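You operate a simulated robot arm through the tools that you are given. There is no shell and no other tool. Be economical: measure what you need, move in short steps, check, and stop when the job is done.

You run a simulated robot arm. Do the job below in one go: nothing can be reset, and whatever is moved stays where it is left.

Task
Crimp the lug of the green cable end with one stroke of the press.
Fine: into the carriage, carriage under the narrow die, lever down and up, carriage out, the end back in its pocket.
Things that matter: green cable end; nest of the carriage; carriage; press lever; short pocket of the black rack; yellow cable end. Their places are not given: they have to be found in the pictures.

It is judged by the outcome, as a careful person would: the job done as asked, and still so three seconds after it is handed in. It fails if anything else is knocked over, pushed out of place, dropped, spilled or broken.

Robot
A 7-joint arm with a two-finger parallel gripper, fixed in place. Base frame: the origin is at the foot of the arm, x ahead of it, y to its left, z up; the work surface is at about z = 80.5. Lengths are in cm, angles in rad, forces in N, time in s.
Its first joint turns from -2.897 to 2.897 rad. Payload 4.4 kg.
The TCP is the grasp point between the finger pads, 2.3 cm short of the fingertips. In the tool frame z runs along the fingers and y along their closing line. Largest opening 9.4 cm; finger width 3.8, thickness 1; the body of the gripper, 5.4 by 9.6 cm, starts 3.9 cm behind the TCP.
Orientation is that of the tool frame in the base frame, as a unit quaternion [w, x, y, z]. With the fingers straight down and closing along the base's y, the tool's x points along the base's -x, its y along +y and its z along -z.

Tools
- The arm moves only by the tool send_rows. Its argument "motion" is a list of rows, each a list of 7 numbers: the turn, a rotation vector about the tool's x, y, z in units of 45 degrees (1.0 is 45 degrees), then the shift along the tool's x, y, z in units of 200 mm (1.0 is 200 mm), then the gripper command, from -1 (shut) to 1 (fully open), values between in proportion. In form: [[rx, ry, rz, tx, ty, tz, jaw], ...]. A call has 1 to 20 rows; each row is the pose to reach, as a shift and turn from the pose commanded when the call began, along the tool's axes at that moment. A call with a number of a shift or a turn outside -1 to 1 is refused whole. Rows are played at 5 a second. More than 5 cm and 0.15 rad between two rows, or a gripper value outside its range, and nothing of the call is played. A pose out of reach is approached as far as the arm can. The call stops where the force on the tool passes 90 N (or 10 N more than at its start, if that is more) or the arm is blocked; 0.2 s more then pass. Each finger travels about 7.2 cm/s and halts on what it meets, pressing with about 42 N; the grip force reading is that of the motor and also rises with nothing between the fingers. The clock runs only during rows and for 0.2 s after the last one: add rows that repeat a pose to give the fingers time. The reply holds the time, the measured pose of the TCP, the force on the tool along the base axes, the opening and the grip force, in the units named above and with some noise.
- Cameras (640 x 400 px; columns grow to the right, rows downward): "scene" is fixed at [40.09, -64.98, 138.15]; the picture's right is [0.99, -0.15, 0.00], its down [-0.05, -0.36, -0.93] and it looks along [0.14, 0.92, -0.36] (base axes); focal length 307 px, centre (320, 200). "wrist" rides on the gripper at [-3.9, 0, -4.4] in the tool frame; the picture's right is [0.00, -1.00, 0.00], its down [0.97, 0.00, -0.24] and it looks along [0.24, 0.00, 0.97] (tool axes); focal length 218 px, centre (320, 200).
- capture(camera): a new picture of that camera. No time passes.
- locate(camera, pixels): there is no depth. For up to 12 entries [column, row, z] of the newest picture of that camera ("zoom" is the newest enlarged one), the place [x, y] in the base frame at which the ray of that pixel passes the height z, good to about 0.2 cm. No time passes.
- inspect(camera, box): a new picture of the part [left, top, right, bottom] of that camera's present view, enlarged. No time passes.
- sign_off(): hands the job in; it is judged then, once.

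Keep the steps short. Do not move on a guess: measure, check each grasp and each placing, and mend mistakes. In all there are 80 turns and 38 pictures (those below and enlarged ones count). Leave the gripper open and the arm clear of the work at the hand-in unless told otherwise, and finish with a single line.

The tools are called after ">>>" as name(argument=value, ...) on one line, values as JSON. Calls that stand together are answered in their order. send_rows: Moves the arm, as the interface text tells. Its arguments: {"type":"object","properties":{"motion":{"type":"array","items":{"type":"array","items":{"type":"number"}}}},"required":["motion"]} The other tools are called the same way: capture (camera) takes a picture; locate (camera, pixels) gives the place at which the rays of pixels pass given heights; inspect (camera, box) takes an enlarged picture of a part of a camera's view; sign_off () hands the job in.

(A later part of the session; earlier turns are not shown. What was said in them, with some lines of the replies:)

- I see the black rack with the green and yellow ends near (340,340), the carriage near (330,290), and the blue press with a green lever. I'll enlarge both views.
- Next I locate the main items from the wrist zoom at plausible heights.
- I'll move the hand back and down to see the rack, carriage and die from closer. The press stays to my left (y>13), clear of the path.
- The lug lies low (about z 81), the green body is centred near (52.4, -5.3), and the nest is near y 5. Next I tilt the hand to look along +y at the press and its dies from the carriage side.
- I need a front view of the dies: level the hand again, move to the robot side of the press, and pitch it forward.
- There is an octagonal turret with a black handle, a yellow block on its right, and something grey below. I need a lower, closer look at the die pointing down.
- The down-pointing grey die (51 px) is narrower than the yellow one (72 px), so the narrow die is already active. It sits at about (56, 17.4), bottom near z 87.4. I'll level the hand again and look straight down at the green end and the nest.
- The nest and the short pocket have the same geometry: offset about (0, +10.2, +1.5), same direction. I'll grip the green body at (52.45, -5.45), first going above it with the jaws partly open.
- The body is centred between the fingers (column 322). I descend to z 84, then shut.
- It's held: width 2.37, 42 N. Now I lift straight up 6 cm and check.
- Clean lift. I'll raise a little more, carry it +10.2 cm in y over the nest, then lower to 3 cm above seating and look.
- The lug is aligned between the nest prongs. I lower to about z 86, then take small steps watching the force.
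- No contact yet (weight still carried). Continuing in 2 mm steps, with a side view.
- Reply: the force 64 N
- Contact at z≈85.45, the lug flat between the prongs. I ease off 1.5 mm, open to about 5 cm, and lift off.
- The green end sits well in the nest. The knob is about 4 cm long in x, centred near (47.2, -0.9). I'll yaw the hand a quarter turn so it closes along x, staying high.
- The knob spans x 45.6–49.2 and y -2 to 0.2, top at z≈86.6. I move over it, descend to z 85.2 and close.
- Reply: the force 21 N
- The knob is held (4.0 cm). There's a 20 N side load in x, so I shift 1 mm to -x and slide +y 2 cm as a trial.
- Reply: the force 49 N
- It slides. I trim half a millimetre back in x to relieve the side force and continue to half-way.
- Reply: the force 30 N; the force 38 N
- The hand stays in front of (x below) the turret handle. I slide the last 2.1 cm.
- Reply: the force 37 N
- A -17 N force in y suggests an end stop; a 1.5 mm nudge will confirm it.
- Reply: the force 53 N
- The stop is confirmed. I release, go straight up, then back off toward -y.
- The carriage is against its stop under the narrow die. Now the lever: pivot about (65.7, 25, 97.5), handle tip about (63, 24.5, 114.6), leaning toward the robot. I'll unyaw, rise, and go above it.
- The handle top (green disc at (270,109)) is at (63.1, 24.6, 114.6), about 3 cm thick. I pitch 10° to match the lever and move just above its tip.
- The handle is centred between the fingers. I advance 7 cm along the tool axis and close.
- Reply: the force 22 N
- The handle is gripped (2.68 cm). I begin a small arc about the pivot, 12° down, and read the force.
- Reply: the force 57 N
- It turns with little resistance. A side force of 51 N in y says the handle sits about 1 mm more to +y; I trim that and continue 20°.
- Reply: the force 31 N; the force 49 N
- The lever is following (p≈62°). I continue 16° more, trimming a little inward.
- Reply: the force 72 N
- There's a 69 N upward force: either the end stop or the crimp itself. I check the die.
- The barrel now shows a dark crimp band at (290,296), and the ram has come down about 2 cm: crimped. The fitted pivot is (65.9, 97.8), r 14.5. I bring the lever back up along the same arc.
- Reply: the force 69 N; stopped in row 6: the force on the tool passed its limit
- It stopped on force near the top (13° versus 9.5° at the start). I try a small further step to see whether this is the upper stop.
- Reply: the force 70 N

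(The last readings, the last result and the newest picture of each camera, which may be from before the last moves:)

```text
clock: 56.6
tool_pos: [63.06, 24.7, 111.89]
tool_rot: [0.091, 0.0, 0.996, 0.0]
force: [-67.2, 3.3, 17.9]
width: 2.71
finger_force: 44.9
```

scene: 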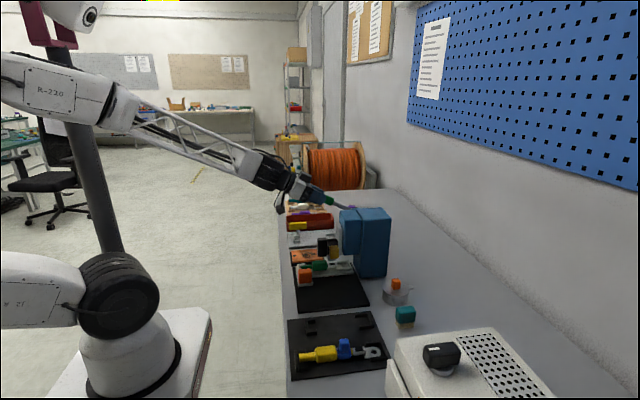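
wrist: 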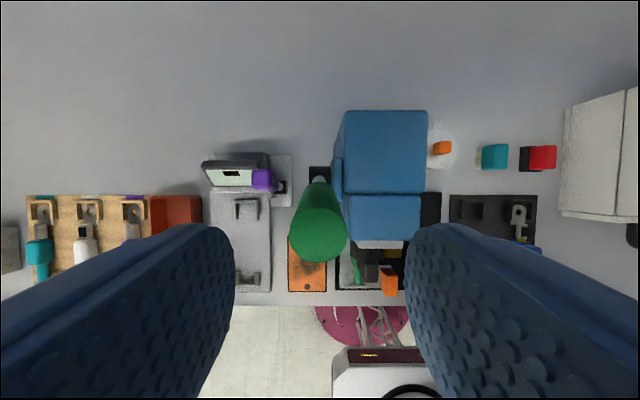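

I release now and see where the lever rests.

>>> send_rows(motion=[[0, 0, 0, 0.01, 0, 0, -1], [0, 0, 0, 0.01, 0, 0, 0.2], [0, 0, 0, 0.01, 0, 0, 0.2], [0, 0, 0, 0.01, 0, 0, 0.2], [0, 0, 0, 0.01, 0, -0.12, 0.2], [0, 0, 0, 0.01, 0, -0.25, 0.2], [0, 0, 0, 0.01, 0, -0.365, 0.2], [0, 0, 0, 0.01, 0, -0.365, 0.2]])

>>> capture(camera="wrist")

```text
clock: 58.4
tool_pos: [61.65, 24.6, 119.33]
tool_rot: [0.091, 0.001, 0.996, 0.0]
force: [-0.2, -0.2, -0.2]
width: 5.63
finger_force: 0.0
```

```text
4 pictures are left
```

wrist: 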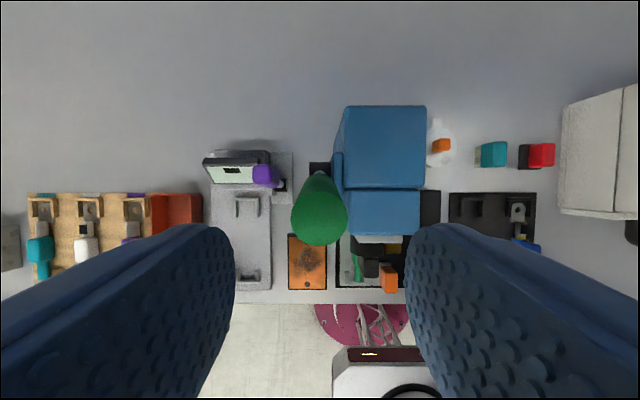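

The tip is back at x≈63.3, same as at the start, so the lever is fully up. Now I retreat and go back toward the carriage knob by the earlier route.

>>> send_rows(motion=[[0, 0.08, 0, 0.07, -0.05, -0.09, 0.28], [0, 0.16, 0, 0.14, -0.1, -0.18, 0.28], [0, 0.232, 0, 0.205, -0.15, -0.266, 0.28], [0, 0.232, 0, 0.205, -0.15, -0.266, 0.28]])

>>> send_rows(motion=[[0, 0, 0, 0.08, -0.17, 0, 0.28], [0, 0, 0, 0.16, -0.34, 0, 0.28], [0, 0, 0, 0.24, -0.51, 0, 0.28], [0, 0, 0, 0.32, -0.68, 0, 0.28], [0, 0, 0, 0.4, -0.85, 0, 0.28], [0, 0, 0, 0.475, -1, 0, 0.28], [0, 0, 0, 0.475, -1, 0, 0.28]])

>>> send_rows(motion=[[0, 0, -0.17, 0, 0, 0.1, 0.28], [0, 0, -0.34, 0, 0, 0.2, 0.28], [0, 0, -0.5, 0, 0, 0.3, 0.28], [0, 0, -0.67, 0, 0, 0.4, 0.28], [0, 0, -0.84, 0, 0, 0.5, 0.28], [0, 0, -1, 0, 0, 0.6, 0.28]])

>>> send_rows(motion=[[0, 0, -0.17, 0, 0, 0.1, 0.28], [0, 0, -0.34, 0, 0, 0.2, 0.28], [0, 0, -0.5, 0, 0, 0.3, 0.28], [0, 0, -0.67, 0, 0, 0.4, 0.28], [0, 0, -0.84, 0, 0, 0.5, 0.28], [0, 0, -1, 0, 0, 0.6, 0.28], [0, 0, -1, 0, 0, 0.6, 0.28]])

```text
clock: 59.4
tool_pos: [56.56, 21.73, 123.76]
tool_rot: [0.0, 0.0, 1.0, -0.001]
force: [0.0, 0.8, 0.2]
width: 6.04
finger_force: 0.0
```

```text
clock: 61.0
tool_pos: [47.06, 1.64, 123.72]
tool_rot: [0.0, 0.0, 1.0, 0.001]
force: [-0.6, 1.1, -0.1]
width: 6.01
finger_force: 0.1
```

```text
clock: 62.4
tool_pos: [47.05, 1.73, 111.67]
tool_rot: [0.0, -0.383, 0.924, 0.0]
force: [-0.1, 0.2, -0.5]
width: 6.02
finger_force: 0.1
```

```text
clock: 64.0
tool_pos: [46.96, 1.64, 99.65]
tool_rot: [0.0, -0.707, 0.707, 0.0]
force: [-0.9, 0.2, 0.2]
width: 6.0
finger_force: 0.0
```

>>> send_rows(motion=[[0, 0, 0, -0.1, -0.007, 0.2, 0.28], [0, 0, 0, -0.25, -0.007, 0.35, 0.28], [0, 0, 0, -0.45, -0.007, 0.43, 0.28], [0, 0, 0, -0.497, -0.007, 0.48, 0.28], [0, 0, 0, -0.497, -0.007, 0.6, 0.28], [0, 0, 0, -0.497, -0.007, 0.725, 0.28], [0, 0, 0, -0.497, -0.007, 0.725, 0.28]])

>>> send_rows(motion=[[0, 0, 0, 0, 0, 0, -0.1], [0, 0, 0, 0, 0, 0, -1], [0, 0, 0, 0, 0, 0, -1], [0, 0, 0, 0, 0, 0, -1]])

```text
clock: 65.6
tool_pos: [47.15, 11.61, 85.05]
tool_rot: [0.0, -0.707, 0.707, 0.0]
force: [0.8, -0.5, 0.1]
width: 6.03
finger_force: 0.1
```

```text
clock: 66.6
tool_pos: [47.33, 11.61, 85.06]
tool_rot: [-0.001, 0.707, -0.707, 0.001]
force: [6.8, -1.0, -5.2]
width: 3.97
finger_force: 44.7
```

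The knob is held with low side loads. I slide the carriage out, back to where it started (y -0.77), easing near the end.

>>> send_rows(motion=[[0, 0, 0, 0.04, 0, 0, -1], [0, 0, 0, 0.1, 0, 0, -1], [0, 0, 0, 0.16, 0, 0, -1], [0, 0, 0, 0.22, 0, 0, -1], [0, 0, 0, 0.28, 0, 0, -1], [0, 0, 0, 0.34, 0, 0, -1], [0, 0, 0, 0.34, 0, 0, -1]])

>>> send_rows(motion=[[0, 0, 0, 0.05, 0, 0, -1], [0, 0, 0, 0.1, 0, 0, -1], [0, 0, 0, 0.15, 0, 0, -1], [0, 0, 0, 0.2, 0, 0, -1], [0, 0, 0, 0.24, 0, 0, -1], [0, 0, 0, 0.265, 0, 0, -1], [0, 0, 0, 0.278, 0, 0, -1], [0, 0, 0, 0.278, 0, 0, -1]])

```text
clock: 68.2
tool_pos: [47.19, 4.71, 85.06]
tool_rot: [0.0, -0.707, 0.707, 0.001]
force: [23.3, 0.8, -34.8]
width: 4.0
finger_force: 45.1
```

```text
clock: 70.0
tool_pos: [47.16, -0.79, 85.1]
tool_rot: [0.0, -0.706, 0.708, 0.0]
force: [23.5, 0.2, -17.5]
width: 4.01
finger_force: 45.2
```

The carriage is back at its start position. I release, rise, and yaw back.

>>> send_rows(motion=[[0, 0, 0, 0, 0, 0, 0.28], [0, 0, 0, 0, 0, 0, 0.28], [0, 0, 0, 0, 0, 0, 0.28], [0, 0, 0, 0, 0, -0.12, 0.28], [0, 0, 0, 0, 0, -0.27, 0.28], [0, 0, 0, 0, 0, -0.45, 0.28], [0, 0, 0, 0, 0, -0.6, 0.28], [0, 0, 0, 0, 0, -0.6, 0.28]])

>>> send_rows(motion=[[0, 0, 0.17, 0, 0, 0, 0.28], [0, 0, 0.34, 0, 0, 0, 0.28], [0, 0, 0.5, 0, 0, 0, 0.28], [0, 0, 0.67, 0, 0, 0, 0.28], [0, 0, 0.84, 0, 0, 0, 0.28], [0, 0, 1, 0, 0, 0, 0.28]])

>>> send_rows(motion=[[0, 0, 0.17, 0, 0, 0, 0.28], [0, 0, 0.34, 0, 0, 0, 0.28], [0, 0, 0.5, 0, 0, 0, 0.28], [0, 0, 0.67, 0, 0, 0, 0.28], [0, 0, 0.84, 0, 0, 0, 0.28], [0, 0, 1, 0, 0, 0, 0.28], [0, 0, 1, 0, 0, 0, 0.28]])

>>> capture(camera="wrist")

```text
clock: 71.8
tool_pos: [47.19, -0.85, 97.15]
tool_rot: [0.0, -0.707, 0.707, 0.0]
force: [0.1, 0.8, 0.3]
width: 6.0
finger_force: 0.0
```

```text
clock: 73.2
tool_pos: [47.24, -0.72, 97.24]
tool_rot: [0.0, -0.382, 0.924, 0.0]
force: [0.1, 0.1, -0.2]
width: 6.02
finger_force: 0.0
```

```text
clock: 74.8
tool_pos: [47.28, -0.64, 97.22]
tool_rot: [0.0, 0.001, 1.0, 0.001]
force: [0.2, -0.2, -0.8]
width: 6.01
finger_force: 0.2
```

```text
3 pictures are left
```

wrist: 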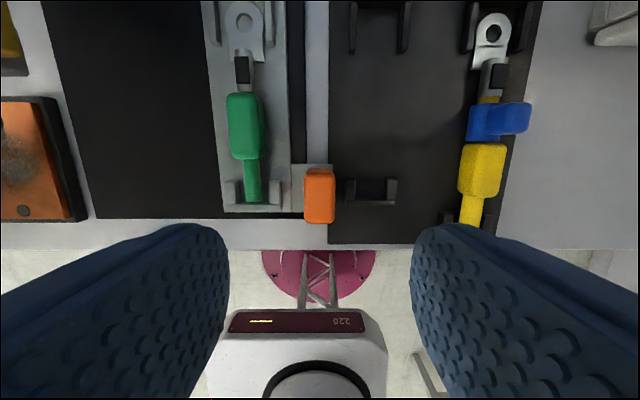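

The crimp band is visible on the green barrel. I locate the body in the nest before gripping.

>>> locate(camera="wrist", pixels=[[227, 125, 83.8], [264, 125, 83.8], [245, 94, 84.5], [244, 158, 84], [243, 32, 82.8], [252, 200, 83.8], [319, 200, 86.6]])

```text
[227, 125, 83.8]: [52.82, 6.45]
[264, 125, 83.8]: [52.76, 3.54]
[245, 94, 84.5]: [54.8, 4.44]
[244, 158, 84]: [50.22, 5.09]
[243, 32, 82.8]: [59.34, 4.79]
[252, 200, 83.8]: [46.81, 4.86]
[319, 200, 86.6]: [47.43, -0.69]
```

>>> send_rows(motion=[[0, 0, 0, -0.13, 0.14, 0.1, 0.06], [0, 0, 0, -0.255, 0.28, 0.2, 0.06], [0, 0, 0, -0.255, 0.28, 0.35, 0.06], [0, 0, 0, -0.255, 0.28, 0.48, 0.06], [0, 0, 0, -0.255, 0.28, 0.585, 0.06], [0, 0, 0, -0.255, 0.28, 0.585, 0.06]])

>>> send_rows(motion=[[0, 0, 0, 0, 0, 0, -0.3], [0, 0, 0, 0, 0, 0, -1], [0, 0, 0, 0, 0, 0, -1], [0, 0, 0, 0, 0, 0, -1]])

```text
clock: 76.2
tool_pos: [52.29, 4.89, 85.69]
tool_rot: [0.0, 0.0, 1.0, 0.001]
force: [-0.6, 0.3, 0.2]
width: 4.97
finger_force: 0.1
```

```text
clock: 77.2
tool_pos: [52.41, 4.88, 85.36]
tool_rot: [0.001, 0.0, 1.0, 0.0]
force: [0.8, 0.4, 0.6]
width: 2.35
finger_force: 41.7
```

Held. I lift, carry back -10.25 cm in y, and lower to 3 cm above the pocket for a check.

>>> send_rows(motion=[[0, 0, 0, 0, 0, -0.05, -1], [0, 0, 0, 0, 0, -0.2, -1], [0, 0, 0, 0, 0, -0.37, -1], [0, 0, 0, 0, -0.17, -0.37, -1], [0, 0, 0, 0, -0.34, -0.37, -1], [0, 0, 0, 0, -0.512, -0.37, -1], [0, 0, 0, 0, -0.512, -0.2, -1], [0, 0, 0, 0, -0.512, -0.08, -1], [0, 0, 0, 0, -0.512, -0.08, -1]])

>>> capture(camera="wrist")

```text
clock: 79.2
tool_pos: [52.33, -5.33, 86.98]
tool_rot: [0.0, 0.0, 1.0, 0.0]
force: [0.0, 0.5, -2.0]
width: 2.38
finger_force: 42.0
```

```text
2 pictures are left
```

wrist: 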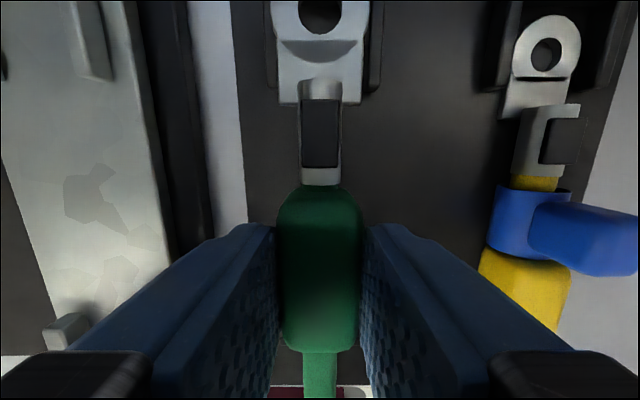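

The lug lies between the rack prongs; a 1 mm trim to -y, then lower gently.

>>> send_rows(motion=[[0, 0, 0, 0, -0.004, 0.06, -1], [0, 0, 0, 0, -0.004, 0.125, -1], [0, 0, 0, 0, -0.004, 0.14, -1], [0, 0, 0, 0, -0.004, 0.14, -1]])

>>> send_rows(motion=[[0, 0, 0, 0, 0, 0.005, -1], [0, 0, 0, 0, 0, 0.009, -1], [0, 0, 0, 0, 0, 0.009, -1]])

```text
clock: 80.2
tool_pos: [52.27, -5.39, 84.26]
tool_rot: [0.001, 0.0, 1.0, -0.001]
force: [0.7, -0.2, -2.5]
width: 2.34
finger_force: 41.8
```

```text
clock: 81.0
tool_pos: [52.28, -5.43, 84.02]
tool_rot: [0.0, 0.0, 1.0, 0.0]
force: [-0.2, 0.5, -2.5]
width: 2.36
finger_force: 42.7
```

>>> send_rows(motion=[[0, 0, 0, 0, 0, 0.005, -1], [0, 0, 0, 0, 0, 0.005, -1]])

```text
clock: 81.6
tool_pos: [52.33, -5.42, 84.04]
tool_rot: [-0.001, 0.001, 1.0, 0.001]
force: [-10.8, 0.7, 21.3]
width: 2.36
finger_force: 42.3
```

Contact (21 N) at z≈84.0, as at the first grasp. I open, lift off and look.

>>> send_rows(motion=[[0, 0, 0, 0, 0, 0, -0.9], [0, 0, 0, 0, 0, 0, 0.06], [0, 0, 0, 0, 0, 0, 0.06], [0, 0, 0, 0, 0, 0, 0.06], [0, 0, 0, 0, 0, -0.1, 0.06], [0, 0, 0, 0, 0, -0.25, 0.06], [0, 0, 0, 0.1, 0.05, -0.45, 0.3], [0, 0, 0, 0.2, 0.1, -0.65, 0.8], [0, 0, 0, 0.3, 0.1, -0.85, 1], [0, 0, 0, 0.3, 0.1, -0.85, 1]])

>>> inspect(camera="wrist", box=[180, 0, 500, 200])

>>> inspect(camera="scene", box=[270, 150, 430, 390])

```text
clock: 83.8
tool_pos: [46.26, -3.4, 101.08]
tool_rot: [0.001, 0.0, 1.0, 0.0]
force: [-0.3, -0.1, 0.1]
width: 9.39
finger_force: 0.1
```

```text
2.00 times, centred on (340, 100) of wrist
```

zoom: 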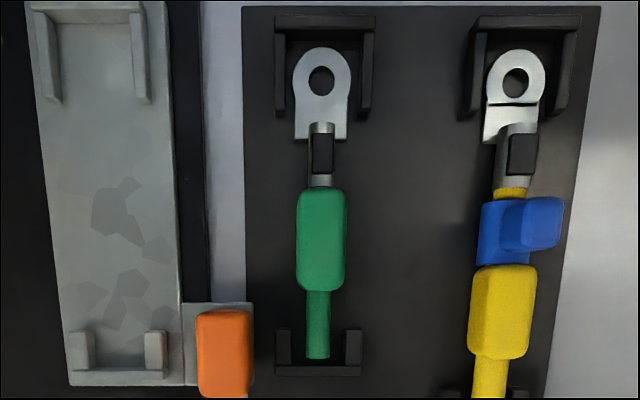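

```text
1.67 times, centred on (350, 270) of scene
```

zoom: 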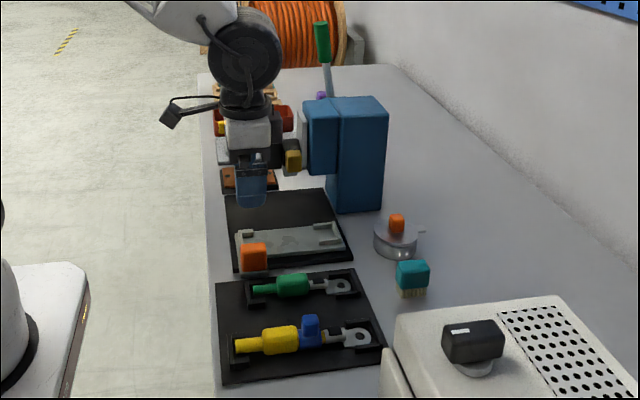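

The crimped green end is in its pocket, the carriage is out, the lever is up, the yellow end is untouched, and the hand is open and clear. I hand in.

>>> sign_off()

```text
The job is handed in.
```

The green lug was crimped with one stroke under the narrow die, the cable end is back in the short pocket, the carriage is out and the lever is up.
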